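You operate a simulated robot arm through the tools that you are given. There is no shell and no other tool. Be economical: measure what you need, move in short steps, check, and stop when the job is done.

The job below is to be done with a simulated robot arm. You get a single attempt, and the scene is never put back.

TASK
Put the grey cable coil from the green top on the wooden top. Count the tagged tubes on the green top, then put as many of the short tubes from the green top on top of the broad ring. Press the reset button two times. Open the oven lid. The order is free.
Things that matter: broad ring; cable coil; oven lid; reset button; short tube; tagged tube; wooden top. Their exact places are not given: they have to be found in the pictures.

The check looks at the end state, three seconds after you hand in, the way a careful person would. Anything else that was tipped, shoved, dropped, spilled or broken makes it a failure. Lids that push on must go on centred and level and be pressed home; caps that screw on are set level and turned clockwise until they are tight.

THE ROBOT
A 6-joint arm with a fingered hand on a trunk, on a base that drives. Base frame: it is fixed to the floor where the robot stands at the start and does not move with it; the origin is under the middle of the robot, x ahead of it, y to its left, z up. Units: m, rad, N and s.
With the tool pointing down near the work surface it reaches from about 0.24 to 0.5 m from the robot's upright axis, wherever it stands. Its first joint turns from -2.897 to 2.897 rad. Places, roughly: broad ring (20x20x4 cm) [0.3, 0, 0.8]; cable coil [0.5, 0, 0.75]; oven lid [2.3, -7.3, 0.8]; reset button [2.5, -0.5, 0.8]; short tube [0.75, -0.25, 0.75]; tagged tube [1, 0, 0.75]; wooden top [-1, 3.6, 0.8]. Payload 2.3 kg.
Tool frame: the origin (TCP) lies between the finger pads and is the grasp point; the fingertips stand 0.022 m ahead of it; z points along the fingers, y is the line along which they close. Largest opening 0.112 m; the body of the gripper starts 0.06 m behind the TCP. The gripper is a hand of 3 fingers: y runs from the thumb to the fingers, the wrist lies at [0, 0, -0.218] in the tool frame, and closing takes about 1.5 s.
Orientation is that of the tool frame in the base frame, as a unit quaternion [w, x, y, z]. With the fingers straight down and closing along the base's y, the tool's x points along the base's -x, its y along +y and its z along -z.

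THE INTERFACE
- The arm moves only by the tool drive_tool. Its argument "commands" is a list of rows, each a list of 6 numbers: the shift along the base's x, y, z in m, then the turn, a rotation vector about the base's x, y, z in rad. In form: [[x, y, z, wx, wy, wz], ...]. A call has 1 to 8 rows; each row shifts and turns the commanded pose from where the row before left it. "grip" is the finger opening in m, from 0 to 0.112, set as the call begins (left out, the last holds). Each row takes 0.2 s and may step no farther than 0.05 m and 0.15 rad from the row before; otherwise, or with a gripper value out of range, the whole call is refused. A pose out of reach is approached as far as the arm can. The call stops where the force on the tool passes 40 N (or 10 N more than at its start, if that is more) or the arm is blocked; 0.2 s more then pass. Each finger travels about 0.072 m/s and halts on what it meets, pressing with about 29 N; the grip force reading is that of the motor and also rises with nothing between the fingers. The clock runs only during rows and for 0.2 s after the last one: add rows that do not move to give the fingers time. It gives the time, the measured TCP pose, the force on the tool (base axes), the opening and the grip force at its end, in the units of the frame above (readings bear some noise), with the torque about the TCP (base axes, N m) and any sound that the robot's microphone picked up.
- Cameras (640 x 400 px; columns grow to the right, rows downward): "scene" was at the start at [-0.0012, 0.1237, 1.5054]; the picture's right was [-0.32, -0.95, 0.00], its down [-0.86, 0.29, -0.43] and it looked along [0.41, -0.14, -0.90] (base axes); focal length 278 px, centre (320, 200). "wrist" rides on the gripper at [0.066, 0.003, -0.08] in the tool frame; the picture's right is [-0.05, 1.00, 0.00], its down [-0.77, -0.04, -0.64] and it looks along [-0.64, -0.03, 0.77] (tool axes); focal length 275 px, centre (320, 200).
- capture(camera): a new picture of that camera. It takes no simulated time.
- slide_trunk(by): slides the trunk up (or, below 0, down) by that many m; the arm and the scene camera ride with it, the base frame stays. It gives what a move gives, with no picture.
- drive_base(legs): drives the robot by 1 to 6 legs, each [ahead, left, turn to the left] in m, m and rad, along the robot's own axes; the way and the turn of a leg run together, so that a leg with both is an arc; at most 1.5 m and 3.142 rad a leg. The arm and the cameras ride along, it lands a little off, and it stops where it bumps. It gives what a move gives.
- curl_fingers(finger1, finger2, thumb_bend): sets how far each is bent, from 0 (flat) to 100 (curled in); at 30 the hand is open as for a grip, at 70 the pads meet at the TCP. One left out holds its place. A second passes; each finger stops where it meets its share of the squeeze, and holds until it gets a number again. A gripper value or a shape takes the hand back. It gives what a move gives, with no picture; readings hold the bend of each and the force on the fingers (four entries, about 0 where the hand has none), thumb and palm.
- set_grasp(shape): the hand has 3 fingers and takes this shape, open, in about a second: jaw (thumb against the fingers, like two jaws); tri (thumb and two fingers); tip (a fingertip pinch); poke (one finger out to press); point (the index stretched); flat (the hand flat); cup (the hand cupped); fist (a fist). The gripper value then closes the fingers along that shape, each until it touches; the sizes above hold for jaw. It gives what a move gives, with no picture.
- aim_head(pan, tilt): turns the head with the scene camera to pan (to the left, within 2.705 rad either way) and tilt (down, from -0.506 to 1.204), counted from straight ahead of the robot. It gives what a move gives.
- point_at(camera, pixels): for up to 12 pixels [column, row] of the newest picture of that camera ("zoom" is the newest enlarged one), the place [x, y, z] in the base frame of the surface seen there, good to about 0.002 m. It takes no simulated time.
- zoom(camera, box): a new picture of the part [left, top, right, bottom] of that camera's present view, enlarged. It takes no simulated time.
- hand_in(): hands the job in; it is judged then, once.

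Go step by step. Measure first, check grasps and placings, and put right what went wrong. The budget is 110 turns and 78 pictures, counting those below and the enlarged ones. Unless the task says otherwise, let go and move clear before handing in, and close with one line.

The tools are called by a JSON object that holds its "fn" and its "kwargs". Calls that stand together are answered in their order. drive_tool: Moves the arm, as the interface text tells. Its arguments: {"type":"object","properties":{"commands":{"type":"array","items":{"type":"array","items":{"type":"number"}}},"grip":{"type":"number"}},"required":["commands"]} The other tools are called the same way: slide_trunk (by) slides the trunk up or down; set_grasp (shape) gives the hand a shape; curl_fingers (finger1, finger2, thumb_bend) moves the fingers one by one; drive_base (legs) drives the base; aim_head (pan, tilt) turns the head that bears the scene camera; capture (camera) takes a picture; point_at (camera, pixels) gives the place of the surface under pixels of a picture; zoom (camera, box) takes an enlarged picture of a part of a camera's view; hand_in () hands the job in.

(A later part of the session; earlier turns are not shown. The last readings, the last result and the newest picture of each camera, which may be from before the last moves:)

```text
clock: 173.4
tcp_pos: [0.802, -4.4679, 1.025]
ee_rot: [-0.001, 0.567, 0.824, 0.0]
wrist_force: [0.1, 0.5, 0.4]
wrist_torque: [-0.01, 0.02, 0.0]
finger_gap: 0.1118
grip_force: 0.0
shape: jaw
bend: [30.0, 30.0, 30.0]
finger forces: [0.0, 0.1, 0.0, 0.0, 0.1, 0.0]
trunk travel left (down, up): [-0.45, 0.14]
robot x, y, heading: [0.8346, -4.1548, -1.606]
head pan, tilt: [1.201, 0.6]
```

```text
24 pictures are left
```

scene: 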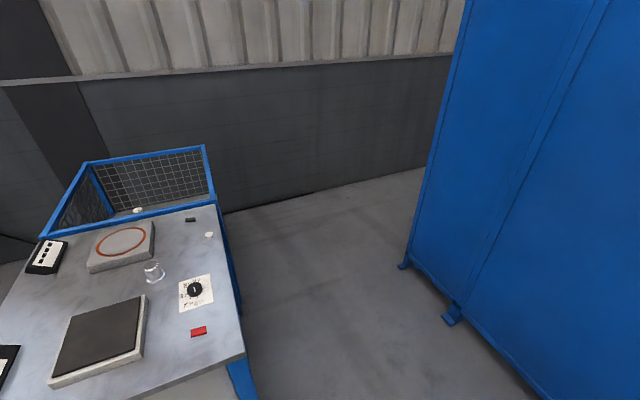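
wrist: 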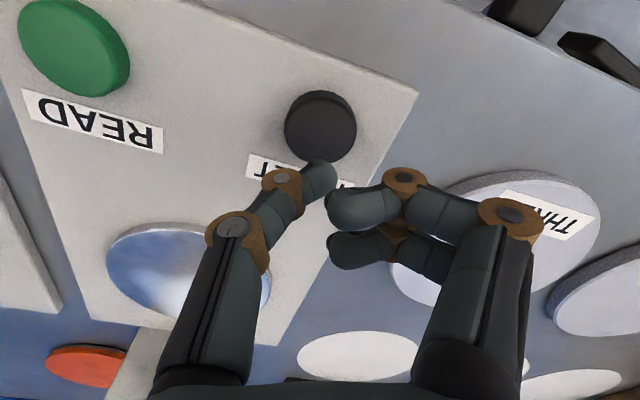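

The aisle between the white table and the partition is free, and the passage x 2.1–3.25 leads on. I drive through it.

{"fn": "drive_base", "kwargs": {"legs": [[0, 0, 1.606], [0, -0.48, 0], [1.35, 0, 0], [0.5, 0, 0], [0, 0, -1.571]]}}

{"fn": "aim_head", "kwargs": {"pan": 0.0, "tilt": 0.5}}

{"fn": "capture", "kwargs": {"camera": "scene"}}

```text
clock: 192.9
tcp_pos: [2.6554, -4.9956, 1.0239]
ee_rot: [0.0, 0.568, 0.823, 0.0]
wrist_force: [0.7, -0.1, -0.2]
wrist_torque: [0.02, -0.01, -0.02]
finger_gap: 0.1118
grip_force: 0.0
shape: jaw
bend: [30.0, 30.0, 30.0]
finger forces: [0.1, 0.0, 0.0, 0.1, 0.1, 0.1]
trunk travel left (down, up): [-0.45, 0.14]
robot x, y, heading: [2.6851, -4.6763, -1.606]
head pan, tilt: [1.201, 0.6]
```

```text
clock: 194.3
tcp_pos: [2.6556, -4.9951, 1.0239]
ee_rot: [0.0, 0.568, 0.823, 0.0]
wrist_force: [-0.1, -0.5, -0.2]
wrist_torque: [-0.02, 0.01, 0.0]
finger_gap: 0.112
grip_force: 0.0
shape: jaw
bend: [30.0, 30.0, 30.0]
finger forces: [0.1, 0.0, 0.0, 0.0, 0.0, 0.2]
trunk travel left (down, up): [-0.45, 0.14]
robot x, y, heading: [2.6867, -4.6814, -1.608]
head pan, tilt: [0.0, 0.499]
```

```text
23 pictures are left
```

scene: 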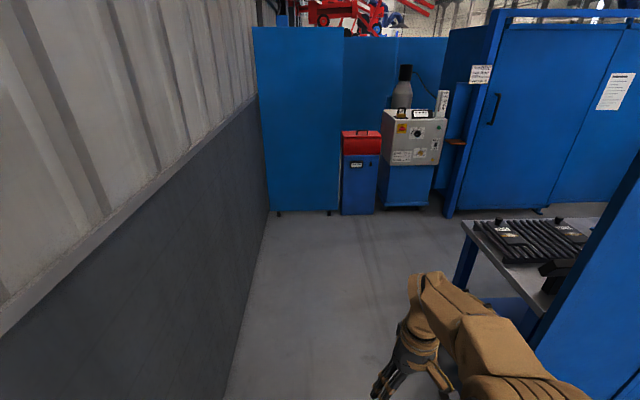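

{"fn": "zoom", "kwargs": {"camera": "scene", "box": [320, 60, 480, 220]}}

{"fn": "point_at", "kwargs": {"camera": "scene", "pixels": [[360, 145], [358, 185], [410, 140], [410, 185], [400, 115], [425, 90], [345, 210], [450, 210], [470, 225], [475, 280], [435, 140], [385, 130]]}}

```text
2.50 times, centred on (400, 140) of scene
```

zoom: 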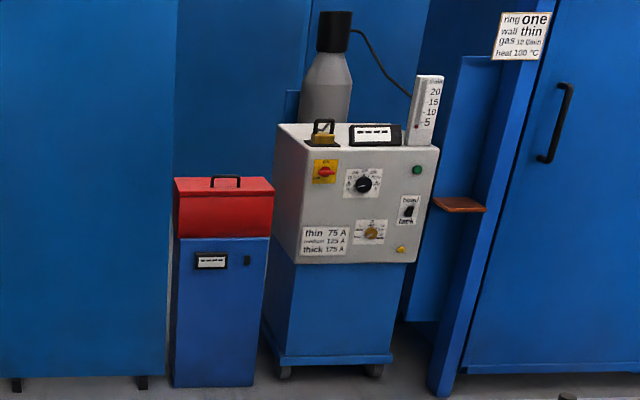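

```text
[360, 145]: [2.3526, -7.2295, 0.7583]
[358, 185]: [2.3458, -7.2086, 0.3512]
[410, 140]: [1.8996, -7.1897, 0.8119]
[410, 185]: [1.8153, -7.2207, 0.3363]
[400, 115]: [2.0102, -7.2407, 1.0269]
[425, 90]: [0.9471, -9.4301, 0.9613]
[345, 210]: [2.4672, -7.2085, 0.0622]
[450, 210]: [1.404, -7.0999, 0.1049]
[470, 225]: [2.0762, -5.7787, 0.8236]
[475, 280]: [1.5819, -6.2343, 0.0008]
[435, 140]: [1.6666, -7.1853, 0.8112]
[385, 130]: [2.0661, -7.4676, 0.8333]
```

The oven is the blue box with the red lid and black handle at x≈2.35, front y≈-7.21, lid top ≈0.83. I drive up to 0.65 m before its front and look closely.

{"fn": "drive_base", "kwargs": {"legs": [[1.25, 0, 0.036], [0.6, -0.25, 0]]}}

{"fn": "aim_head", "kwargs": {"pan": 0.0, "tilt": 0.8}}

{"fn": "capture", "kwargs": {"camera": "scene"}}

```text
clock: 203.8
tcp_pos: [2.4087, -6.8487, 1.0233]
ee_rot: [0.0, 0.549, 0.836, 0.0]
wrist_force: [0.2, -0.1, 0.7]
wrist_torque: [0.02, 0.01, -0.01]
finger_gap: 0.112
grip_force: 0.1
shape: jaw
bend: [30.0, 30.0, 30.0]
finger forces: [0.0, 0.0, 0.0, 0.0, 0.0, 0.1]
trunk travel left (down, up): [-0.45, 0.14]
robot x, y, heading: [2.4267, -6.5293, -1.568]
head pan, tilt: [0.0, 0.499]
```

```text
clock: 204.6
tcp_pos: [2.4104, -6.849, 1.0245]
ee_rot: [0.001, 0.549, 0.836, 0.001]
wrist_force: [-0.8, 0.4, 0.3]
wrist_torque: [0.0, 0.01, -0.02]
finger_gap: 0.1118
grip_force: 0.0
shape: jaw
bend: [30.0, 30.0, 30.0]
finger forces: [0.0, 0.0, 0.1, 0.1, 0.0, 0.0]
trunk travel left (down, up): [-0.45, 0.14]
robot x, y, heading: [2.4246, -6.5317, -1.564]
head pan, tilt: [0.0, 0.799]
```

```text
21 pictures are left
```

scene: 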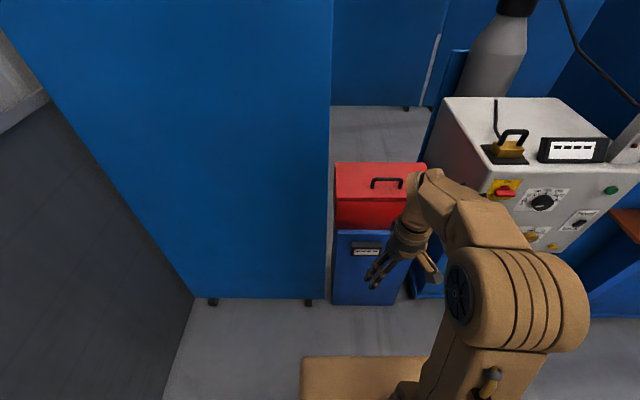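

{"fn": "zoom", "kwargs": {"camera": "scene", "box": [320, 145, 440, 245]}}

{"fn": "point_at", "kwargs": {"camera": "zoom", "pixels": [[90, 110], [530, 110], [90, 280], [90, 335], [300, 185], [440, 185], [365, 170], [365, 165], [300, 215], [80, 480], [80, 450], [300, 110]]}}

```text
4.00 times, centred on (380, 195) of scene
```

zoom: 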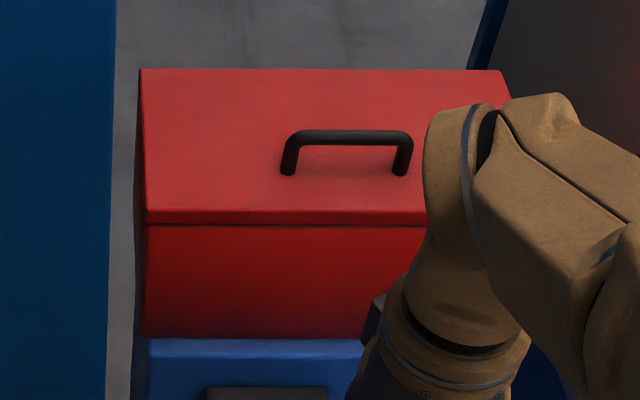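

```text
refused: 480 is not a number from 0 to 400
```

{"fn": "point_at", "kwargs": {"camera": "zoom", "pixels": [[150, 75], [490, 75], [160, 205], [160, 325], [290, 165], [404, 165], [347, 138], [300, 140], [398, 140], [200, 215], [160, 365], [250, 100]]}}

```text
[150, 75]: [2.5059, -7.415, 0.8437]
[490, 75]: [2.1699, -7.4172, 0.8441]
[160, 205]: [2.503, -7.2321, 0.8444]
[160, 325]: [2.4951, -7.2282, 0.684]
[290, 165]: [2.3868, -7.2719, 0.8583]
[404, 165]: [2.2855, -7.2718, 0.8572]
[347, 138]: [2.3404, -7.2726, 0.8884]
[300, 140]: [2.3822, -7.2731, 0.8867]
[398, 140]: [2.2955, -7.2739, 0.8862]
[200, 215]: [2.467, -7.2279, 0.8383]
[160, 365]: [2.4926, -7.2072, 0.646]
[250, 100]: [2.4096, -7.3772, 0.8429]
```

The lid is the top plate: hinge along the back (y≈-7.42, z≈0.84), handle bar along x 2.295–2.382 at y≈-7.273, z≈0.885. I measure the neighbouring partition and machine to see how close the base can come.

{"fn": "point_at", "kwargs": {"camera": "scene", "pixels": [[326, 290], [308, 302], [326, 200], [322, 100], [422, 298], [440, 100], [336, 300], [395, 300], [600, 300], [360, 140]]}}

```text
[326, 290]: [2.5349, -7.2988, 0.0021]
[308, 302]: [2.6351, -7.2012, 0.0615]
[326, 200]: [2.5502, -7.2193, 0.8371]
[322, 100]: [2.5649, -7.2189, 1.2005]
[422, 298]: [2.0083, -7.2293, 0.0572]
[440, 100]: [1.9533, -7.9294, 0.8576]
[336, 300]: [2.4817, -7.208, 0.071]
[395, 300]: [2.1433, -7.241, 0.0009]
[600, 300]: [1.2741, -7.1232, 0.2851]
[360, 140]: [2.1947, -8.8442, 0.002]
```

The base can come up to about y=-6.94. I drive there in line with the handle (x≈2.34).

{"fn": "drive_base", "kwargs": {"legs": [[0.2, -0.085, 0], [0.2, 0, 0]]}}

{"fn": "aim_head", "kwargs": {"pan": -0.1, "tilt": 1.0}}

{"fn": "capture", "kwargs": {"camera": "scene"}}

```text
clock: 207.5
tcp_pos: [2.3296, -7.2482, 1.0238]
ee_rot: [-0.001, 0.548, 0.836, 0.0]
wrist_force: [0.0, -0.5, -0.4]
wrist_torque: [0.01, 0.03, 0.0]
finger_gap: 0.1119
grip_force: 0.1
shape: jaw
bend: [30.0, 30.0, 30.0]
finger forces: [0.0, 0.0, 0.0, 0.0, 0.0, 0.0]
trunk travel left (down, up): [-0.45, 0.14]
robot x, y, heading: [2.3436, -6.9333, -1.563]
head pan, tilt: [0.0, 0.799]
```

```text
clock: 208.2
tcp_pos: [2.3304, -7.2475, 1.0247]
ee_rot: [0.0, 0.549, 0.836, 0.0]
wrist_force: [0.0, 0.2, -0.2]
wrist_torque: [0.02, 0.0, -0.01]
finger_gap: 0.1116
grip_force: 0.1
shape: jaw
bend: [30.0, 30.0, 30.0]
finger forces: [0.0, 0.0, 0.1, 0.1, 0.1, 0.0]
trunk travel left (down, up): [-0.45, 0.14]
robot x, y, heading: [2.3469, -6.9325, -1.561]
head pan, tilt: [-0.099, 1.0]
```

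```text
19 pictures are left
```

scene: 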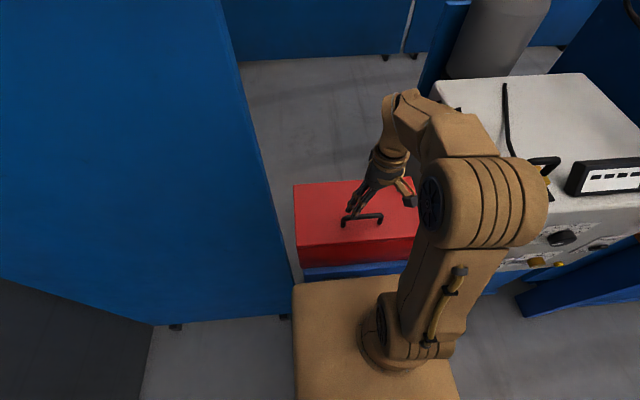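

I turn the hand so it closes along y (across the bar) and centre over the bar.

{"fn": "drive_tool", "kwargs": {"commands": [[0, 0, 0, 0, 0, 0.145], [0, 0, 0, 0, 0, 0.145], [0, 0, 0, 0, 0, 0.145], [0, 0, 0, 0, 0, 0.145], [0, 0, 0, 0, 0, 0.145], [0, 0, 0, 0, 0, 0.145], [0.004, -0.012, 0, 0, 0, 0.146], [0.004, -0.013, -0.02, 0, 0, 0.146]], "grip": 0.06}}

{"fn": "capture", "kwargs": {"camera": "wrist"}}

```text
clock: 210.0
tcp_pos: [2.4305, -7.2396, 0.9558]
ee_rot: [-0.006, 0.002, 1.0, -0.004]
wrist_force: [-0.8, -0.6, -0.4]
wrist_torque: [0.0, 0.06, 0.01]
finger_gap: 0.0607
grip_force: 0.0
shape: jaw
bend: [72.0, 72.0, 70.0]
finger forces: [0.0, 0.0, 0.0, 0.1, 0.0, 0.0]
out of reach, approached as far as the arm can: row 5, 6, 7, 8
trunk travel left (down, up): [-0.45, 0.14]
robot x, y, heading: [2.3472, -6.931, -1.562]
head pan, tilt: [-0.099, 1.0]
```

```text
18 pictures are left
```

wrist: 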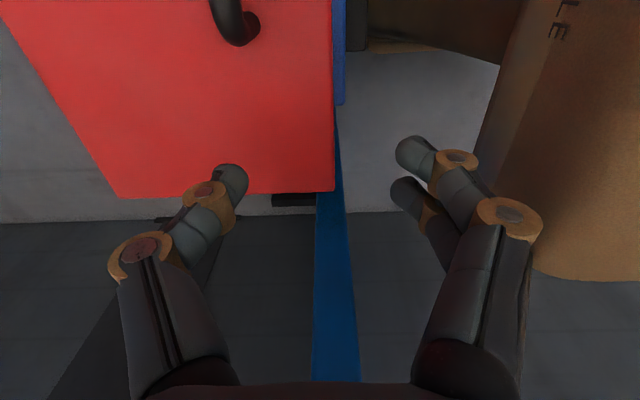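

That turn ran into a wrist limit (the pose was only approached). I turn the other way round instead, thumb towards the robot.

{"fn": "drive_tool", "kwargs": {"commands": [[0, 0, 0, 0, 0, -0.143], [0, 0, 0, 0, 0, -0.143], [0, 0, 0, 0, 0, -0.143], [0, 0, 0, 0, 0, -0.143], [0, 0, 0, 0, 0, -0.143], [0, 0, 0, 0, 0, -0.143], [0, 0, 0, 0, 0, -0.143], [0, 0, 0, 0, 0, -0.143]]}}

{"fn": "drive_tool", "kwargs": {"commands": [[0, 0, 0, 0, 0, -0.143], [0, 0, 0, 0, 0, -0.143], [0, 0, 0, 0, 0, -0.143], [0, 0, 0, 0, 0, -0.143], [0, 0, 0, 0, 0, -0.143], [0, 0, 0, 0, 0, -0.143], [0, 0, 0, 0, 0, -0.143]]}}

{"fn": "drive_tool", "kwargs": {"commands": [[0, 0, 0, 0, 0, -0.143], [0, 0, 0, 0, 0, -0.143], [0, 0, 0, 0, 0, -0.143], [0, 0, 0, 0, 0, -0.143], [0, 0, 0, 0, 0, -0.143], [0, 0, 0, 0, 0, -0.143], [0, 0, 0, 0, 0, -0.138]]}}

{"fn": "capture", "kwargs": {"camera": "wrist"}}

```text
clock: 211.8
tcp_pos: [2.4314, -7.2408, 0.9555]
ee_rot: [0.0, 0.542, 0.841, -0.001]
wrist_force: [-0.7, -0.4, -0.1]
wrist_torque: [0.0, 0.0, 0.0]
finger_gap: 0.0608
grip_force: 0.1
shape: jaw
bend: [72.0, 72.0, 70.0]
finger forces: [0.1, 0.0, 0.0, 0.0, 0.1, 0.1]
trunk travel left (down, up): [-0.45, 0.14]
robot x, y, heading: [2.3429, -6.9291, -1.561]
head pan, tilt: [-0.099, 1.0]
```

```text
clock: 213.4
tcp_pos: [2.4313, -7.2396, 0.955]
ee_rot: [0.0, 0.878, 0.478, 0.0]
wrist_force: [0.6, -0.2, 0.1]
wrist_torque: [0.0, 0.03, 0.05]
finger_gap: 0.0605
grip_force: 0.0
shape: jaw
bend: [72.0, 72.0, 70.0]
finger forces: [0.0, 0.1, 0.0, 0.0, 0.0, 0.0]
trunk travel left (down, up): [-0.45, 0.14]
robot x, y, heading: [2.3425, -6.9306, -1.561]
head pan, tilt: [-0.099, 1.0]
```

```text
clock: 215.0
tcp_pos: [2.4319, -7.2402, 0.9555]
ee_rot: [0.0, 1.0, 0.0, 0.0]
wrist_force: [-0.2, 0.9, -0.5]
wrist_torque: [0.02, 0.01, -0.02]
finger_gap: 0.0606
grip_force: 0.0
shape: jaw
bend: [72.0, 72.0, 70.0]
finger forces: [0.1, 0.0, 0.1, 0.0, 0.1, 0.0]
trunk travel left (down, up): [-0.45, 0.14]
robot x, y, heading: [2.3431, -6.9315, -1.563]
head pan, tilt: [-0.099, 1.0]
```

```text
17 pictures are left
```

wrist: 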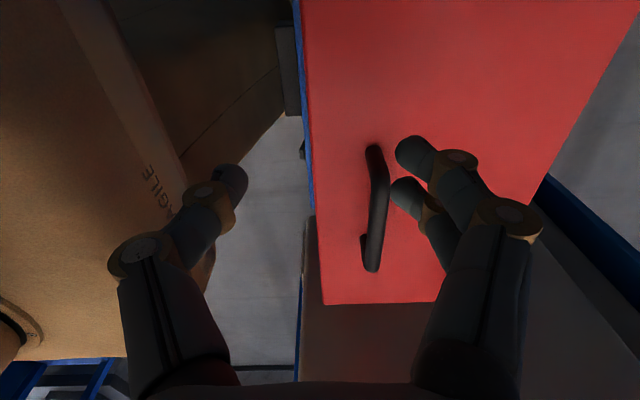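

Now the hand has the thumb on the robot's side and closes along y. I centre over the bar and go down so the bar is at the TCP (z≈0.884).

{"fn": "drive_tool", "kwargs": {"commands": [[-0.045, -0.016, 0, 0, 0, 0], [-0.0475, -0.017, 0, 0, 0, 0], [0, 0, 0, 0, 0, 0]]}}

{"fn": "capture", "kwargs": {"camera": "wrist"}}

```text
refused: row 2 steps farther than a row can; nothing moved
```

```text
16 pictures are left
```

wrist: 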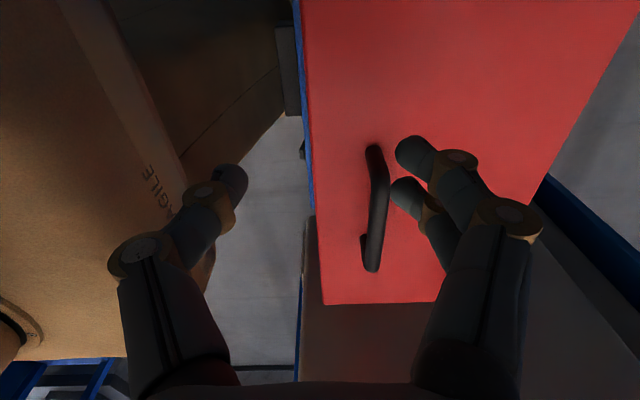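

Refused for step size; I split it into three rows and use the still-valid picture to check the bar position.

{"fn": "point_at", "kwargs": {"camera": "wrist", "pixels": [[378, 180], [376, 220], [372, 260], [380, 200]]}}

{"fn": "drive_tool", "kwargs": {"commands": [[-0.03, -0.011, 0, 0, 0, 0], [-0.032, -0.011, 0, 0, 0, 0], [-0.0305, -0.011, 0, 0, 0, 0], [0, 0, 0, 0, 0, 0]]}}

{"fn": "capture", "kwargs": {"camera": "wrist"}}

```text
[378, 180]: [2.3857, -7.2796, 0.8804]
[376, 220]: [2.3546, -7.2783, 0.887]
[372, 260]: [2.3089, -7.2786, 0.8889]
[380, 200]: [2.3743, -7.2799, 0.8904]
```

```text
clock: 216.0
tcp_pos: [2.3393, -7.273, 0.9551]
ee_rot: [0.0, 1.0, 0.001, 0.001]
wrist_force: [-0.2, -0.2, -0.4]
wrist_torque: [0.0, -0.02, -0.03]
finger_gap: 0.0607
grip_force: 0.0
shape: jaw
bend: [72.0, 72.0, 70.0]
finger forces: [0.0, 0.0, 0.0, 0.0, 0.0, 0.0]
trunk travel left (down, up): [-0.45, 0.14]
robot x, y, heading: [2.3461, -6.9294, -1.559]
head pan, tilt: [-0.099, 1.0]
```

```text
15 pictures are left
```

wrist: 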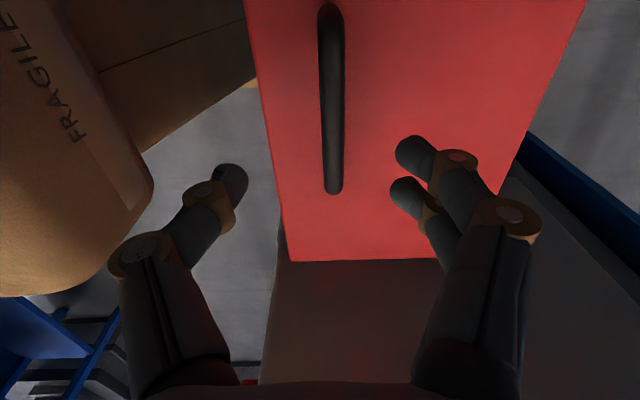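

The bar (331,100) runs nicely between thumb and fingers, about 4 mm further back. I shift, descend to 0.884 and close.

{"fn": "drive_tool", "kwargs": {"commands": [[0, -0.004, -0.03, 0, 0, 0], [0, 0, -0.03, 0, 0, 0], [0, 0, -0.011, 0, 0, 0], [0, 0, 0, 0, 0, 0]]}}

{"fn": "drive_tool", "kwargs": {"commands": [[0, 0, 0, 0, 0, 0], [0, 0, 0, 0, 0, 0], [0, 0, 0, 0, 0, 0], [0, 0, 0, 0, 0, 0], [0, 0, 0, 0, 0, 0]], "grip": 0.0}}

```text
clock: 217.0
tcp_pos: [2.3388, -7.2763, 0.8855]
ee_rot: [0.001, 1.0, 0.002, 0.0]
wrist_force: [-0.8, -0.6, 0.7]
wrist_torque: [0.02, 0.02, -0.02]
finger_gap: 0.0606
grip_force: 0.0
shape: jaw
bend: [72.0, 72.0, 70.0]
finger forces: [0.0, 0.0, 0.0, 0.0, 0.0, 0.0]
trunk travel left (down, up): [-0.45, 0.14]
robot x, y, heading: [2.3459, -6.9315, -1.561]
head pan, tilt: [-0.099, 1.0]
```

```text
clock: 218.2
tcp_pos: [2.3387, -7.2772, 0.8839]
ee_rot: [0.0, 1.0, 0.002, -0.001]
wrist_force: [-0.1, 0.4, -6.8]
wrist_torque: [0.05, 0.01, 0.01]
finger_gap: 0.0001
grip_force: 28.7
shape: jaw
bend: [71.0, 71.0, 74.0]
finger forces: [10.8, 11.0, 0.1, 0.0, 22.0, 0.0]
trunk travel left (down, up): [-0.45, 0.14]
robot x, y, heading: [2.345, -6.931, -1.561]
head pan, tilt: [-0.099, 1.0]
```

The fingers are closed around/under the bar (pads loaded 22 N). I lift along an arc about the assumed hinge, the first 30°, watching the force.

{"fn": "drive_tool", "kwargs": {"commands": [[0, -0.0045, 0.0125, 0, 0, 0], [0, -0.0053, 0.0115, 0, 0, 0], [0, -0.0064, 0.0115, 0, 0, 0], [0, -0.0075, 0.0106, 0, 0, 0], [0, -0.0083, 0.01, 0, 0, 0], [0, -0.0092, 0.0094, 0, 0, 0], [0, 0, 0, 0, 0, 0]]}}

{"fn": "capture", "kwargs": {"camera": "scene"}}

```text
clock: 219.8
tcp_pos: [2.3391, -7.323, 0.9492]
ee_rot: [-0.004, 1.0, 0.001, 0.0]
wrist_force: [-1.6, -9.6, -21.7]
wrist_torque: [0.27, 0.05, -0.02]
finger_gap: 0.0
grip_force: 28.4
shape: jaw
bend: [71.0, 70.0, 74.0]
finger forces: [19.0, 19.4, 0.0, 0.0, 17.3, 0.0]
trunk travel left (down, up): [-0.45, 0.14]
robot x, y, heading: [2.3416, -6.9332, -1.555]
head pan, tilt: [-0.099, 1.0]
```

```text
14 pictures are left
```

scene: 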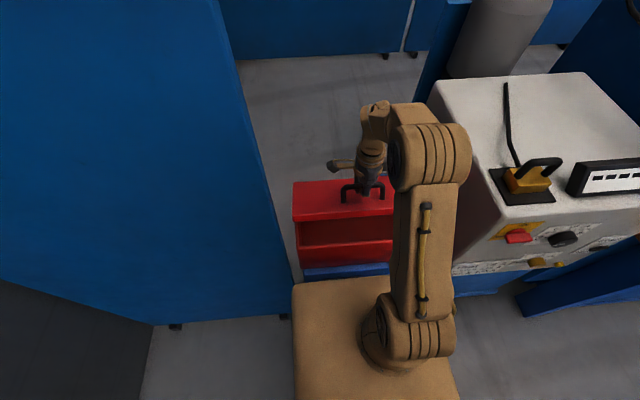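

The lid has come up some 25–30°. I zoom and measure the lid edges to pin down the hinge.

{"fn": "zoom", "kwargs": {"camera": "scene", "box": [280, 150, 420, 280]}}

{"fn": "point_at", "kwargs": {"camera": "zoom", "pixels": [[80, 110], [80, 190], [80, 205], [90, 250], [90, 292], [90, 320], [150, 130], [220, 110]]}}

```text
3.08 times, centred on (350, 215) of scene
```

zoom: 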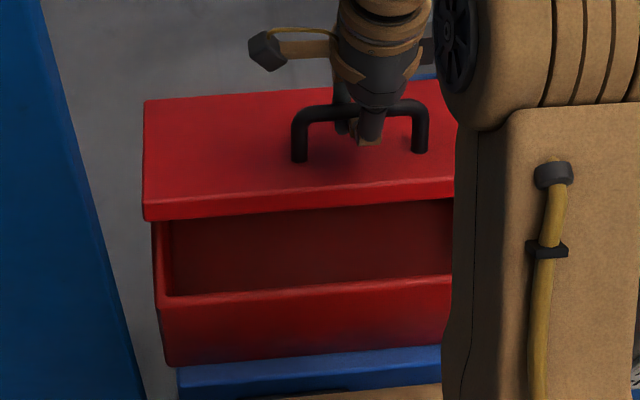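

```text
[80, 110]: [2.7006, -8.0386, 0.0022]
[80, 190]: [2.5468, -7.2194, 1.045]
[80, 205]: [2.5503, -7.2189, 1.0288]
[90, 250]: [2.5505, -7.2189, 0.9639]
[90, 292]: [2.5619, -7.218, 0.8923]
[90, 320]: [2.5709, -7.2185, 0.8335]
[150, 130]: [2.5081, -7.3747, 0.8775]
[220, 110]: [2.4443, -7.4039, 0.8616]
```

The lid lies at 28.6°, so the hinge is about (-7.432, 0.838). I continue the arc another 32°, tilting the hand along slightly to keep knuckles clear of the lid.

{"fn": "drive_tool", "kwargs": {"commands": [[0, -0.008, 0.0074, 0.03, 0, 0], [0, -0.0084, 0.0067, 0.03, 0, 0], [0, -0.009, 0.0061, 0.04, 0, 0], [0, -0.0094, 0.0055, 0.04, 0, 0], [0, -0.0097, 0.0048, 0.04, 0, 0], [0, -0.01, 0.0042, 0.04, 0, 0], [0, -0.0103, 0.0034, 0.04, 0, 0], [0, -0.0105, 0.0028, 0.04, 0, 0]]}}

{"fn": "zoom", "kwargs": {"camera": "scene", "box": [280, 110, 440, 280]}}

```text
clock: 221.3
tcp_pos: [2.3397, -7.377, 0.9783]
ee_rot: [-0.117, 0.993, 0.003, -0.001]
wrist_force: [0.8, -5.4, -34.7]
wrist_torque: [0.47, -0.04, 0.01]
finger_gap: 0.0001
grip_force: 29.6
shape: jaw
bend: [70.0, 70.0, 74.0]
finger forces: [22.6, 23.3, 0.0, 0.1, 18.4, 0.0]
out of reach, approached as far as the arm can: row 7
trunk travel left (down, up): [-0.45, 0.14]
robot x, y, heading: [2.3396, -6.9309, -1.561]
head pan, tilt: [-0.099, 1.0]
stopped in row 7: the force on the tool passed its limit (the readings are from after the stop); the commanded pose is now the measured one
```

```text
2.35 times, centred on (360, 195) of scene
```

zoom: 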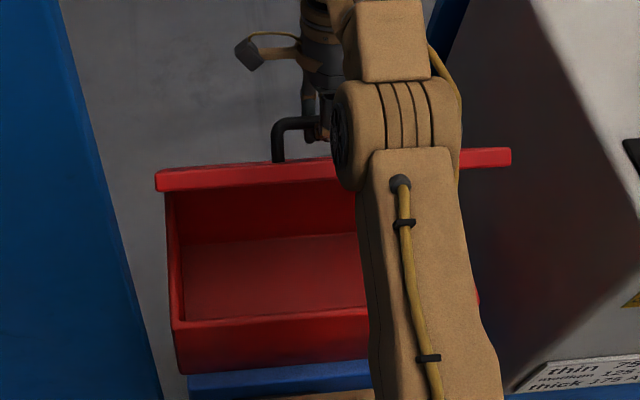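

The lid is at ~51°; the tilt used up the reach. I straighten the hand again and ease off 3 mm to feel whether the lid holds by itself.

{"fn": "drive_tool", "kwargs": {"commands": [[0, 0, -0.001, -0.06, 0, 0], [0, 0, -0.001, -0.06, 0, 0], [0, 0, -0.001, -0.06, 0, 0], [0, 0, -0.001, -0.054, 0, 0], [0, 0, 0, 0, 0, 0]]}}

{"fn": "drive_tool", "kwargs": {"commands": [[0, 0.001, -0.003, 0, 0, 0], [0, 0, 0, 0, 0, 0]]}}

```text
clock: 222.6
tcp_pos: [2.3384, -7.3764, 0.9755]
ee_rot: [0.001, 1.0, 0.003, -0.001]
wrist_force: [1.1, -5.3, -35.9]
wrist_torque: [0.58, -0.02, 0.01]
finger_gap: 0.0001
grip_force: 29.2
shape: jaw
bend: [70.0, 70.0, 74.0]
finger forces: [22.5, 22.9, 0.1, 0.0, 18.7, 0.1]
trunk travel left (down, up): [-0.45, 0.14]
robot x, y, heading: [2.3488, -6.9328, -1.56]
head pan, tilt: [-0.099, 1.0]
```

```text
clock: 223.2
tcp_pos: [2.3382, -7.3743, 0.9737]
ee_rot: [0.004, 1.0, 0.002, -0.002]
wrist_force: [0.2, -3.7, -23.0]
wrist_torque: [0.34, 0.02, 0.0]
finger_gap: 0.0
grip_force: 29.0
shape: jaw
bend: [70.0, 70.0, 74.0]
finger forces: [18.4, 18.8, 0.1, 0.1, 20.1, 0.0]
trunk travel left (down, up): [-0.45, 0.14]
robot x, y, heading: [2.3458, -6.9294, -1.556]
head pan, tilt: [-0.099, 1.0]
```

A 3 mm easing dropped the force by 13 N, so much of it was strain. I ease another 4 mm.

{"fn": "drive_tool", "kwargs": {"commands": [[0, 0.001, -0.003, 0, 0, 0], [0, 0, 0, 0, 0, 0]]}}

{"fn": "drive_tool", "kwargs": {"commands": [[0, 0.001, -0.002, 0, 0, 0], [0, 0, 0, 0, 0, 0], [0, 0, 0, 0, 0, 0]]}}

```text
clock: 223.8
tcp_pos: [2.3392, -7.3704, 0.9711]
ee_rot: [0.005, 1.0, 0.003, -0.001]
wrist_force: [-0.1, 0.1, -10.9]
wrist_torque: [0.13, 0.01, 0.04]
finger_gap: 0.0001
grip_force: 29.0
shape: jaw
bend: [71.0, 71.0, 74.0]
finger forces: [5.4, 6.0, 0.1, 0.0, 22.5, 0.1]
trunk travel left (down, up): [-0.45, 0.14]
robot x, y, heading: [2.3409, -6.9296, -1.557]
head pan, tilt: [-0.099, 1.0]
```

```text
clock: 224.6
tcp_pos: [2.3383, -7.3693, 0.9697]
ee_rot: [0.004, 1.0, 0.003, -0.001]
wrist_force: [1.0, 2.0, -4.7]
wrist_torque: [0.08, 0.0, 0.02]
finger_gap: 0.0
grip_force: 29.6
shape: jaw
bend: [71.0, 71.0, 74.0]
finger forces: [4.1, 4.5, 0.0, 0.1, 22.7, 0.1]
trunk travel left (down, up): [-0.45, 0.14]
robot x, y, heading: [2.3438, -6.929, -1.556]
head pan, tilt: [-0.099, 1.0]
```

The force faded to 5 N: the hinge holds the lid by friction. I continue the arc with the hand upright.

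{"fn": "drive_tool", "kwargs": {"commands": [[0, -0.0116, 0.0055, 0, 0, 0], [0, -0.0121, 0.004, 0, 0, 0], [0, -0.0124, 0.0028, 0, 0, 0], [0, -0.0126, 0.0018, 0, 0, 0], [0, -0.0127, 0.0007, 0, 0, 0], [0, 0, 0, 0, 0, 0]]}}

{"fn": "zoom", "kwargs": {"camera": "scene", "box": [280, 110, 440, 280]}}

```text
clock: 226.0
tcp_pos: [2.3381, -7.4234, 0.9798]
ee_rot: [-0.002, 1.0, 0.003, 0.0]
wrist_force: [1.6, 2.5, -28.0]
wrist_torque: [0.35, 0.06, -0.02]
finger_gap: 0.0
grip_force: 28.6
shape: jaw
bend: [71.0, 71.0, 74.0]
finger forces: [5.8, 6.6, 0.0, 0.0, 26.8, 0.0]
out of reach, approached as far as the arm can: row 5
trunk travel left (down, up): [-0.45, 0.14]
robot x, y, heading: [2.3442, -6.9302, -1.559]
head pan, tilt: [-0.099, 1.0]
stopped in row 6: the force on the tool passed its limit (the readings are from after the stop); the commanded pose is now the measured one
```

```text
2.35 times, centred on (360, 195) of scene
```

zoom: 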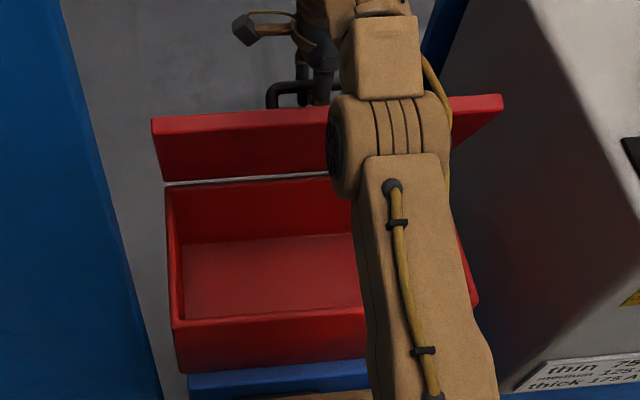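

The lid now stands at roughly 70°. I measure its inner face, ease the strain and open the fingers a little.

{"fn": "point_at", "kwargs": {"camera": "zoom", "pixels": [[200, 130], [200, 170], [250, 128], [250, 165], [160, 125]]}}

{"fn": "drive_tool", "kwargs": {"commands": [[0, 0, -0.004, 0, 0, 0], [0, 0, -0.003, 0, 0, 0], [0, 0, 0, 0, 0, 0]]}}

{"fn": "drive_tool", "kwargs": {"commands": [[0, 0, 0, 0, 0, 0], [0, 0, 0, 0, 0, 0], [0, 0, 0, 0, 0, 0]], "grip": 0.035}}

{"fn": "zoom", "kwargs": {"camera": "scene", "box": [280, 110, 440, 280]}}

```text
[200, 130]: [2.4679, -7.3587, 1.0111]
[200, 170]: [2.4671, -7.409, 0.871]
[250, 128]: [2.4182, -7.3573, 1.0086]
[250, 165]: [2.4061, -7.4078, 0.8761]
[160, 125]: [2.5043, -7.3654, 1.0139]
```

```text
clock: 226.8
tcp_pos: [2.3388, -7.4215, 0.9749]
ee_rot: [0.003, 1.0, 0.003, -0.001]
wrist_force: [1.0, 1.7, 0.9]
wrist_torque: [-0.05, 0.01, 0.0]
finger_gap: 0.0
grip_force: 29.0
shape: jaw
bend: [72.0, 72.0, 74.0]
finger forces: [2.6, 3.1, 0.1, 0.0, 1.1, 0.0]
trunk travel left (down, up): [-0.45, 0.14]
robot x, y, heading: [2.3425, -6.9293, -1.557]
head pan, tilt: [-0.099, 1.0]
```

```text
clock: 227.6
tcp_pos: [2.3377, -7.4213, 0.9756]
ee_rot: [0.002, 1.0, 0.003, -0.001]
wrist_force: [-0.4, 1.8, -2.5]
wrist_torque: [-0.07, 0.0, -0.03]
finger_gap: 0.0362
grip_force: 0.1
shape: jaw
bend: [74.0, 74.0, 70.0]
finger forces: [0.1, 0.0, 0.1, 0.1, 2.5, 0.0]
trunk travel left (down, up): [-0.45, 0.14]
robot x, y, heading: [2.3399, -6.9318, -1.561]
head pan, tilt: [-0.099, 1.0]
```

```text
2.35 times, centred on (360, 195) of scene
```

zoom: 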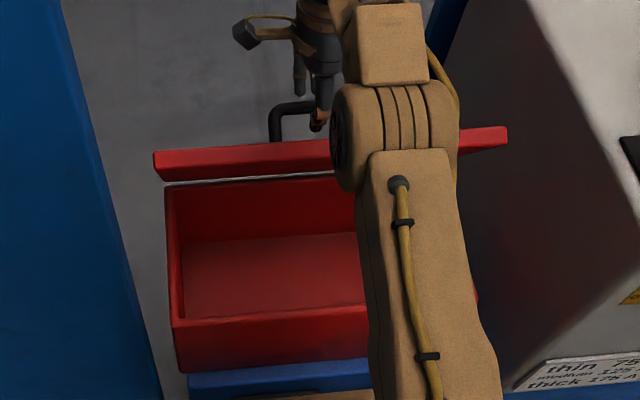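

After opening, the lid sank back a bit and rests on the thumb (2.5 N), so it needs to go past vertical. I measure where the bar and lid edge are now.

{"fn": "point_at", "kwargs": {"camera": "zoom", "pixels": [[295, 107], [283, 107], [274, 130], [200, 155], [200, 170], [250, 150], [162, 155], [162, 172]]}}

```text
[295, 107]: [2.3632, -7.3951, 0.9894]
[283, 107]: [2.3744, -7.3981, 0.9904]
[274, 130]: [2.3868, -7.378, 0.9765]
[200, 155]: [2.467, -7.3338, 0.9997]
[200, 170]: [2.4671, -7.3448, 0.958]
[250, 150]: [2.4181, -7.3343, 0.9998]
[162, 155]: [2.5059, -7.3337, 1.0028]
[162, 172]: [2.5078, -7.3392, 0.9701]
```

The bar sits at (-7.398,0.985), lid at ~60°. With closed fingers the bar is held centred, so I re-close, then creep the base forward (about 7 cm of free room) to carry the lid past vertical.

{"fn": "drive_tool", "kwargs": {"commands": [[0, 0, 0, 0, 0, 0], [0, 0, 0, 0, 0, 0], [0, 0, 0, 0, 0, 0], [0, 0, 0, 0, 0, 0]], "grip": 0.0}}

{"fn": "drive_base", "kwargs": {"legs": [[0.03, 0, 0]]}}

{"fn": "zoom", "kwargs": {"camera": "scene", "box": [280, 90, 440, 280]}}

```text
clock: 228.6
tcp_pos: [2.3378, -7.4239, 0.9755]
ee_rot: [0.001, 1.0, 0.002, -0.001]
wrist_force: [-0.1, 1.9, -2.3]
wrist_torque: [-0.01, -0.03, 0.02]
finger_gap: 0.004
grip_force: 29.2
shape: jaw
bend: [66.0, 66.0, 75.0]
finger forces: [0.0, 0.1, 0.0, 0.2, 1.8, 0.0]
trunk travel left (down, up): [-0.45, 0.14]
robot x, y, heading: [2.3449, -6.932, -1.561]
head pan, tilt: [-0.099, 1.0]
```

```text
clock: 229.4
tcp_pos: [2.3382, -7.4555, 0.975]
ee_rot: [0.001, 1.0, 0.002, -0.001]
wrist_force: [0.3, 1.3, -3.8]
wrist_torque: [-0.03, 0.03, 0.02]
finger_gap: 0.0029
grip_force: 28.9
shape: jaw
bend: [66.0, 66.0, 75.0]
finger forces: [0.1, 0.1, 0.0, 0.0, 1.4, 0.0]
trunk travel left (down, up): [-0.45, 0.14]
robot x, y, heading: [2.3475, -6.958, -1.564]
head pan, tilt: [-0.099, 1.0]
```

```text
2.11 times, centred on (360, 185) of scene
```

zoom: 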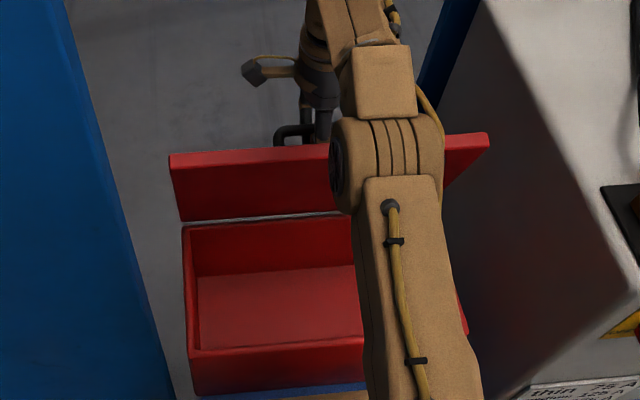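

The thumb pushes the lid on easily (≈2 N); it is near 75°. I creep another 3.5 cm.

{"fn": "drive_base", "kwargs": {"legs": [[0.035, 0, 0]]}}

{"fn": "zoom", "kwargs": {"camera": "scene", "box": [280, 90, 440, 280]}}

{"fn": "point_at", "kwargs": {"camera": "zoom", "pixels": [[200, 165], [200, 205], [260, 160], [260, 200], [285, 125], [220, 180]]}}

```text
clock: 230.5
tcp_pos: [2.3377, -7.4861, 0.9705]
ee_rot: [-0.006, 1.0, 0.001, 0.0]
wrist_force: [-1.6, 6.0, -18.8]
wrist_torque: [-0.2, -0.01, 0.0]
finger_gap: 0.0026
grip_force: 28.8
shape: jaw
bend: [64.0, 64.0, 75.0]
finger forces: [0.0, 0.1, 0.0, 0.0, 24.3, 0.0]
trunk travel left (down, up): [-0.45, 0.14]
robot x, y, heading: [2.3464, -6.9954, -1.563]
head pan, tilt: [-0.099, 1.0]
stopped in leg 1: the force on the tool passed its limit (the readings are from after the stop); the commanded pose is now the measured one
```

```text
2.11 times, centred on (360, 185) of scene
```

zoom: 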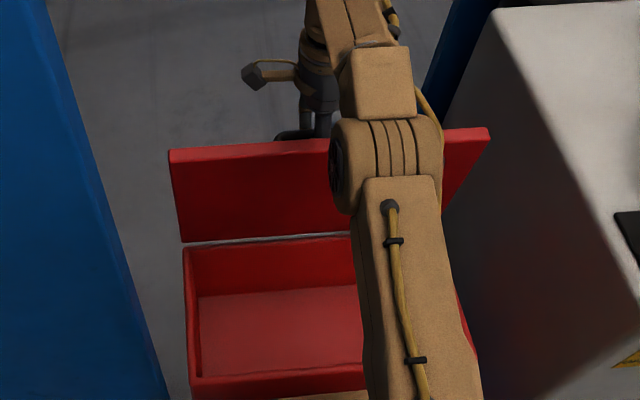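

```text
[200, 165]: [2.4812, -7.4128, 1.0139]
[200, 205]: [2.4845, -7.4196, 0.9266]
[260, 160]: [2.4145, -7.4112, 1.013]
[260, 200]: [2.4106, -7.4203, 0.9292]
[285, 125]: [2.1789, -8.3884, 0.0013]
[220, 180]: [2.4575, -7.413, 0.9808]
```

The lid stands at about 85°. The force is mostly vertical (-19 N), so I lower the hand a few mm to relieve it, then push on.

{"fn": "drive_tool", "kwargs": {"commands": [[0, 0, -0.004, 0, 0, 0], [0, 0, -0.003, 0, 0, 0], [0, 0, 0, 0, 0, 0]]}}

{"fn": "drive_tool", "kwargs": {"commands": [[0, -0.006, -0.003, 0, 0, 0], [0, -0.006, -0.003, 0, 0, 0], [0, 0, 0, 0, 0, 0]]}}

```text
clock: 231.3
tcp_pos: [2.3391, -7.4859, 0.9661]
ee_rot: [-0.004, 1.0, 0.001, 0.0]
wrist_force: [0.4, -0.8, -0.1]
wrist_torque: [0.04, -0.01, -0.01]
finger_gap: 0.0028
grip_force: 29.3
shape: jaw
bend: [66.0, 66.0, 75.0]
finger forces: [0.0, 0.0, 0.0, 0.1, 1.5, 0.0]
trunk travel left (down, up): [-0.45, 0.14]
robot x, y, heading: [2.3463, -6.9975, -1.564]
head pan, tilt: [-0.099, 1.0]
```

```text
clock: 232.1
tcp_pos: [2.3393, -7.4906, 0.9606]
ee_rot: [-0.003, 1.0, 0.0, 0.001]
wrist_force: [0.4, -0.7, -0.3]
wrist_torque: [-0.03, -0.01, 0.0]
finger_gap: 0.0028
grip_force: 29.0
shape: jaw
bend: [66.0, 66.0, 75.0]
finger forces: [0.0, 0.0, 0.1, 0.0, 0.1, 0.1]
out of reach, approached as far as the arm can: row 2
trunk travel left (down, up): [-0.45, 0.14]
robot x, y, heading: [2.3441, -6.9971, -1.564]
head pan, tilt: [-0.099, 1.0]
```

The thumb no longer carries any force; I look whether the lid went over by itself.

{"fn": "zoom", "kwargs": {"camera": "scene", "box": [280, 90, 440, 280]}}

{"fn": "point_at", "kwargs": {"camera": "zoom", "pixels": [[200, 165], [200, 205], [260, 160], [260, 200], [220, 180], [180, 235], [175, 152]]}}

```text
2.11 times, centred on (360, 185) of scene
```

zoom: 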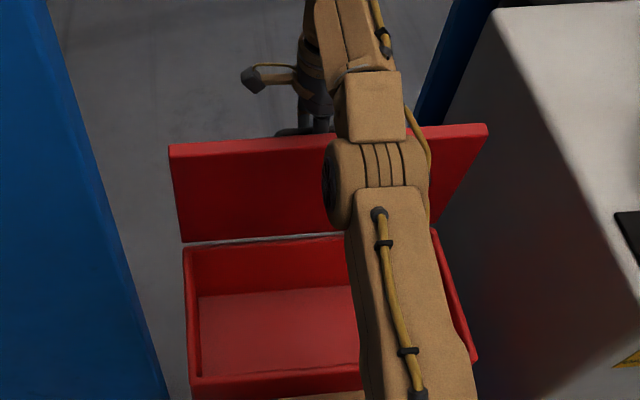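

```text
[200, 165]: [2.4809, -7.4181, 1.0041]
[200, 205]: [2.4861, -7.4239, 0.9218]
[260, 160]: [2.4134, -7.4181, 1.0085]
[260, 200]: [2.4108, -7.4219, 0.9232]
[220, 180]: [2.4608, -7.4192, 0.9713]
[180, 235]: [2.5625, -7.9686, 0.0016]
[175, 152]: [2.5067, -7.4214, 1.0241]
```

The lid is at ~87° and holds without thumb force. To get out without dragging it, I open only the two back fingers, straighten the thumb slightly, and lift in small steps.

{"fn": "curl_fingers", "kwargs": {"finger1": 30, "finger2": 30}}

{"fn": "curl_fingers", "kwargs": {"thumb_bend": 66}}

{"fn": "drive_tool", "kwargs": {"commands": [[0, 0, 0.01, 0, 0, 0], [0, 0, 0.01, 0, 0, 0], [0, 0, 0, 0, 0, 0]]}}

{"fn": "zoom", "kwargs": {"camera": "scene", "box": [280, 70, 440, 280]}}

```text
clock: 233.1
tcp_pos: [2.3382, -7.4908, 0.9611]
ee_rot: [-0.003, 1.0, -0.001, 0.001]
wrist_force: [0.3, 3.9, -12.3]
wrist_torque: [-0.15, 0.03, 0.01]
finger_gap: 0.0502
grip_force: 8.4
shape: fingers
bend: [30.0, 30.0, 79.0]
finger forces: [0.0, 0.1, 0.1, 0.0, 16.6, 0.0]
trunk travel left (down, up): [-0.45, 0.14]
robot x, y, heading: [2.3422, -7.001, -1.563]
head pan, tilt: [-0.099, 1.0]
```

```text
clock: 234.1
tcp_pos: [2.3386, -7.4906, 0.961]
ee_rot: [-0.003, 1.0, 0.0, 0.001]
wrist_force: [-0.3, -1.2, 0.4]
wrist_torque: [0.04, 0.01, 0.03]
finger_gap: 0.0605
grip_force: 0.3
shape: fingers
bend: [30.0, 30.0, 66.0]
finger forces: [0.0, 0.0, 0.1, 0.0, 0.8, 0.0]
trunk travel left (down, up): [-0.45, 0.14]
robot x, y, heading: [2.3412, -6.9934, -1.559]
head pan, tilt: [-0.099, 1.0]
```

```text
clock: 234.9
tcp_pos: [2.3402, -7.4868, 0.9808]
ee_rot: [-0.005, 1.0, 0.002, 0.0]
wrist_force: [-0.2, -0.2, -0.6]
wrist_torque: [0.02, -0.01, 0.01]
finger_gap: 0.0611
grip_force: 0.7
shape: fingers
bend: [30.0, 30.0, 66.0]
finger forces: [0.0, 0.1, 0.1, 0.0, 1.3, 0.0]
out of reach, approached as far as the arm can: row 2
trunk travel left (down, up): [-0.45, 0.14]
robot x, y, heading: [2.3418, -6.9949, -1.564]
head pan, tilt: [-0.099, 1.0]
```

```text
1.90 times, centred on (360, 175) of scene
```

zoom: 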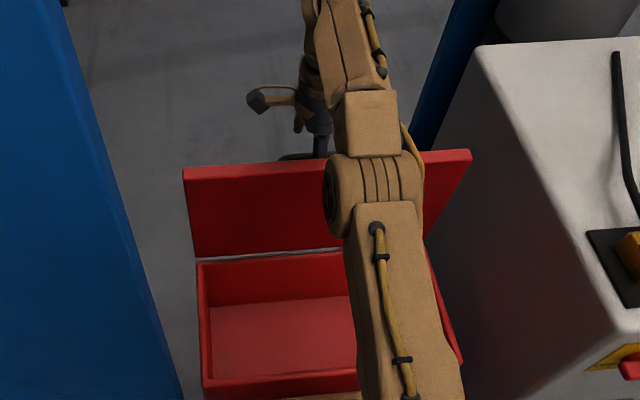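

The thumb reads 1.3 N. I back the hand 8 mm toward the robot and see from the thumb force whether the lid follows.

{"fn": "drive_tool", "kwargs": {"commands": [[0, 0.004, 0, 0, 0, 0], [0, 0.004, 0, 0, 0, 0], [0, 0, 0, 0, 0, 0], [0, 0, 0, 0, 0, 0]]}}

```text
clock: 235.9
tcp_pos: [2.3422, -7.4789, 0.9795]
ee_rot: [-0.003, 1.0, 0.001, 0.0]
wrist_force: [-0.5, 0.4, 0.0]
wrist_torque: [0.02, -0.03, 0.01]
finger_gap: 0.0609
grip_force: 0.1
shape: fingers
bend: [30.0, 30.0, 66.0]
finger forces: [0.1, 0.0, 0.0, 0.1, 0.3, 0.1]
trunk travel left (down, up): [-0.45, 0.14]
robot x, y, heading: [2.3416, -6.998, -1.562]
head pan, tilt: [-0.099, 1.0]
```

The thumb force went to ≈0, so the lid seems to stay. Another 8 mm to confirm, with a picture.

{"fn": "drive_tool", "kwargs": {"commands": [[0, 0.004, 0, 0, 0, 0], [0, 0.004, 0, 0, 0, 0], [0, 0, 0, 0, 0, 0], [0, 0, 0, 0, 0, 0]]}}

{"fn": "zoom", "kwargs": {"camera": "scene", "box": [280, 70, 440, 280]}}

{"fn": "point_at", "kwargs": {"camera": "zoom", "pixels": [[220, 180], [220, 235], [280, 180], [280, 230], [298, 157]]}}

```text
clock: 236.9
tcp_pos: [2.3412, -7.4703, 0.981]
ee_rot: [-0.003, 1.0, 0.002, 0.0]
wrist_force: [-0.1, 0.0, 0.6]
wrist_torque: [0.01, 0.0, 0.0]
finger_gap: 0.061
grip_force: 0.1
shape: fingers
bend: [30.0, 30.0, 66.0]
finger forces: [0.0, 0.0, 0.0, 0.0, 0.1, 0.0]
trunk travel left (down, up): [-0.45, 0.14]
robot x, y, heading: [2.3481, -6.9964, -1.563]
head pan, tilt: [-0.099, 1.0]
```

```text
1.90 times, centred on (360, 175) of scene
```

zoom: 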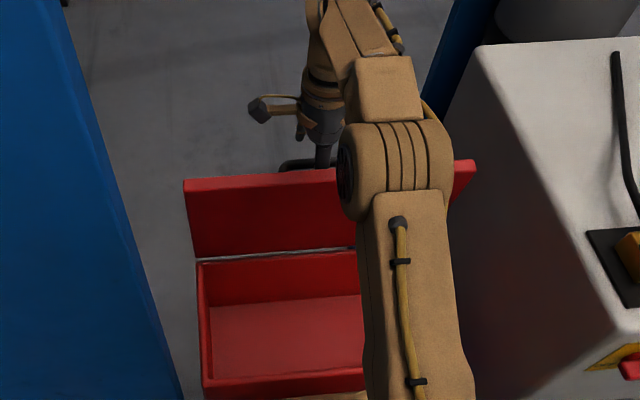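

```text
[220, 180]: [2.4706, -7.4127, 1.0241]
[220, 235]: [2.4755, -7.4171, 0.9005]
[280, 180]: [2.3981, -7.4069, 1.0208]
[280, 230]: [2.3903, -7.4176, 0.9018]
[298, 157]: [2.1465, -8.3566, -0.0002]
```

The lid's top edge dropped from row 170 to 182, so it does creep back. I push it further: hand back down and in, thumb curled, and the base 1.5 cm closer.

{"fn": "drive_tool", "kwargs": {"commands": [[0, -0.008, -0.008, 0, 0, 0], [0, -0.008, -0.008, 0, 0, 0], [0, -0.002, -0.006, 0, 0, 0]]}}

{"fn": "curl_fingers", "kwargs": {"thumb_bend": 74}}

{"fn": "drive_base", "kwargs": {"legs": [[0.015, 0, 0]]}}

```text
clock: 237.7
tcp_pos: [2.3415, -7.4905, 0.9574]
ee_rot: [-0.004, 1.0, 0.001, -0.002]
wrist_force: [-0.6, 0.6, 0.9]
wrist_torque: [-0.01, 0.02, 0.01]
finger_gap: 0.0611
grip_force: 0.1
shape: fingers
bend: [30.0, 30.0, 66.0]
finger forces: [0.0, 0.0, 0.0, 0.1, 0.0, 0.0]
trunk travel left (down, up): [-0.45, 0.14]
robot x, y, heading: [2.3478, -6.9938, -1.564]
head pan, tilt: [-0.099, 1.0]
```

```text
clock: 238.7
tcp_pos: [2.3407, -7.4894, 0.9577]
ee_rot: [-0.004, 1.0, 0.002, -0.001]
wrist_force: [-0.9, 1.8, -6.1]
wrist_torque: [-0.09, 0.03, -0.02]
finger_gap: 0.0516
grip_force: 3.0
shape: fingers
bend: [30.0, 30.0, 73.0]
finger forces: [0.1, 0.0, 0.1, 0.0, 4.5, 0.0]
trunk travel left (down, up): [-0.45, 0.14]
robot x, y, heading: [2.3486, -6.998, -1.562]
head pan, tilt: [-0.099, 1.0]
```

```text
clock: 239.7
tcp_pos: [2.3399, -7.5024, 0.9555]
ee_rot: [-0.007, 1.0, 0.0, 0.0]
wrist_force: [0.5, 4.1, -11.0]
wrist_torque: [-0.2, 0.01, 0.01]
finger_gap: 0.0539
grip_force: 4.5
shape: fingers
bend: [30.0, 30.0, 71.0]
finger forces: [0.0, 0.0, 0.0, 0.0, 8.9, 0.0]
trunk travel left (down, up): [-0.45, 0.14]
robot x, y, heading: [2.3455, -7.0075, -1.558]
head pan, tilt: [-0.099, 1.0]
stopped in leg 1: the robot was blocked; the commanded pose is now the measured one
```

The base (or the lid at its stop) is blocked. I look at the lid angle now.

{"fn": "zoom", "kwargs": {"camera": "scene", "box": [280, 70, 440, 280]}}

{"fn": "point_at", "kwargs": {"camera": "zoom", "pixels": [[220, 185], [220, 235], [280, 185], [280, 230], [240, 200], [196, 160], [210, 300], [215, 385]]}}

```text
1.90 times, centred on (360, 175) of scene
```

zoom: 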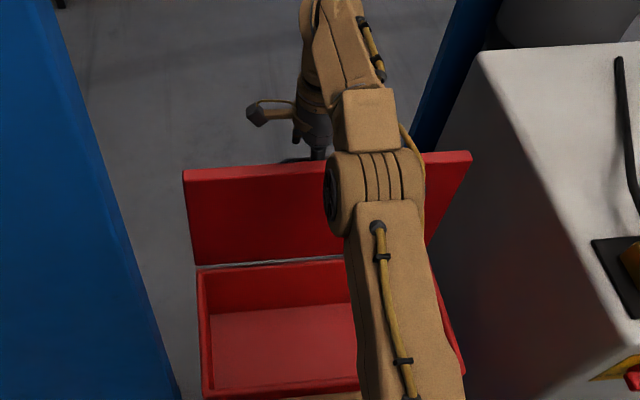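

```text
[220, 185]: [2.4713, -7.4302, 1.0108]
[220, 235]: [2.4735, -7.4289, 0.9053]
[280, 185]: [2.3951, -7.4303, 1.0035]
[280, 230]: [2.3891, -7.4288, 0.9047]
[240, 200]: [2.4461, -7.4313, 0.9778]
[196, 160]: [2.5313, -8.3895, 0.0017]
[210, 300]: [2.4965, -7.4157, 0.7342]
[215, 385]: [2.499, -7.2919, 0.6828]
```

The lid is now at about 91°, just past vertical. To leave without dragging it, I straighten the thumb and lift the whole arm vertically with the trunk.

{"fn": "curl_fingers", "kwargs": {"thumb_bend": 68}}

{"fn": "slide_trunk", "kwargs": {"by": 0.04}}

```text
clock: 240.7
tcp_pos: [2.3421, -7.5029, 0.9576]
ee_rot: [-0.006, 1.0, 0.0, -0.001]
wrist_force: [0.4, -1.1, 0.6]
wrist_torque: [0.04, 0.0, 0.04]
finger_gap: 0.058
grip_force: 0.7
shape: fingers
bend: [30.0, 30.0, 68.0]
finger forces: [0.0, 0.0, 0.0, 0.1, 1.1, 0.0]
trunk travel left (down, up): [-0.45, 0.14]
robot x, y, heading: [2.3456, -7.01, -1.56]
head pan, tilt: [-0.099, 1.0]
```

```text
clock: 241.5
tcp_pos: [2.3411, -7.5025, 0.9969]
ee_rot: [-0.005, 1.0, -0.001, 0.0]
wrist_force: [0.1, -1.3, 2.1]
wrist_torque: [0.12, -0.01, 0.0]
finger_gap: 0.0585
grip_force: 1.3
shape: fingers
bend: [30.0, 30.0, 68.0]
finger forces: [0.0, 0.0, 0.1, 0.0, 2.6, 0.0]
trunk travel left (down, up): [-0.49, 0.1]
robot x, y, heading: [2.3476, -7.0105, -1.569]
head pan, tilt: [-0.099, 1.0]
```

Only small forces; I continue the last 10 cm of trunk travel.

{"fn": "slide_trunk", "kwargs": {"by": 0.095}}

{"fn": "zoom", "kwargs": {"camera": "scene", "box": [270, 90, 440, 290]}}

{"fn": "point_at", "kwargs": {"camera": "zoom", "pixels": [[220, 185], [220, 215], [260, 190], [260, 215], [240, 200]]}}

```text
clock: 242.8
tcp_pos: [2.341, -7.5037, 1.0923]
ee_rot: [-0.006, 1.0, -0.001, 0.0]
wrist_force: [-0.7, -0.6, 0.2]
wrist_torque: [-0.02, 0.0, -0.03]
finger_gap: 0.0578
grip_force: 0.0
shape: fingers
bend: [30.0, 30.0, 68.0]
finger forces: [0.1, 0.1, 0.0, 0.0, 0.0, 0.0]
trunk travel left (down, up): [-0.585, 0.005]
robot x, y, heading: [2.3481, -7.0112, -1.563]
head pan, tilt: [-0.099, 1.0]
```

```text
2.00 times, centred on (355, 190) of scene
```

zoom: 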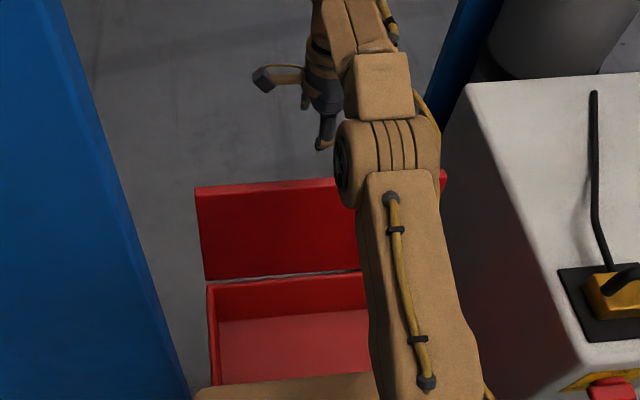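

```text
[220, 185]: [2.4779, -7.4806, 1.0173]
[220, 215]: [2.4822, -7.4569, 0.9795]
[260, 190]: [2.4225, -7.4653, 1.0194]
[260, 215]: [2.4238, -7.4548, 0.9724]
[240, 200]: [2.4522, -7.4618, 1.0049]
```

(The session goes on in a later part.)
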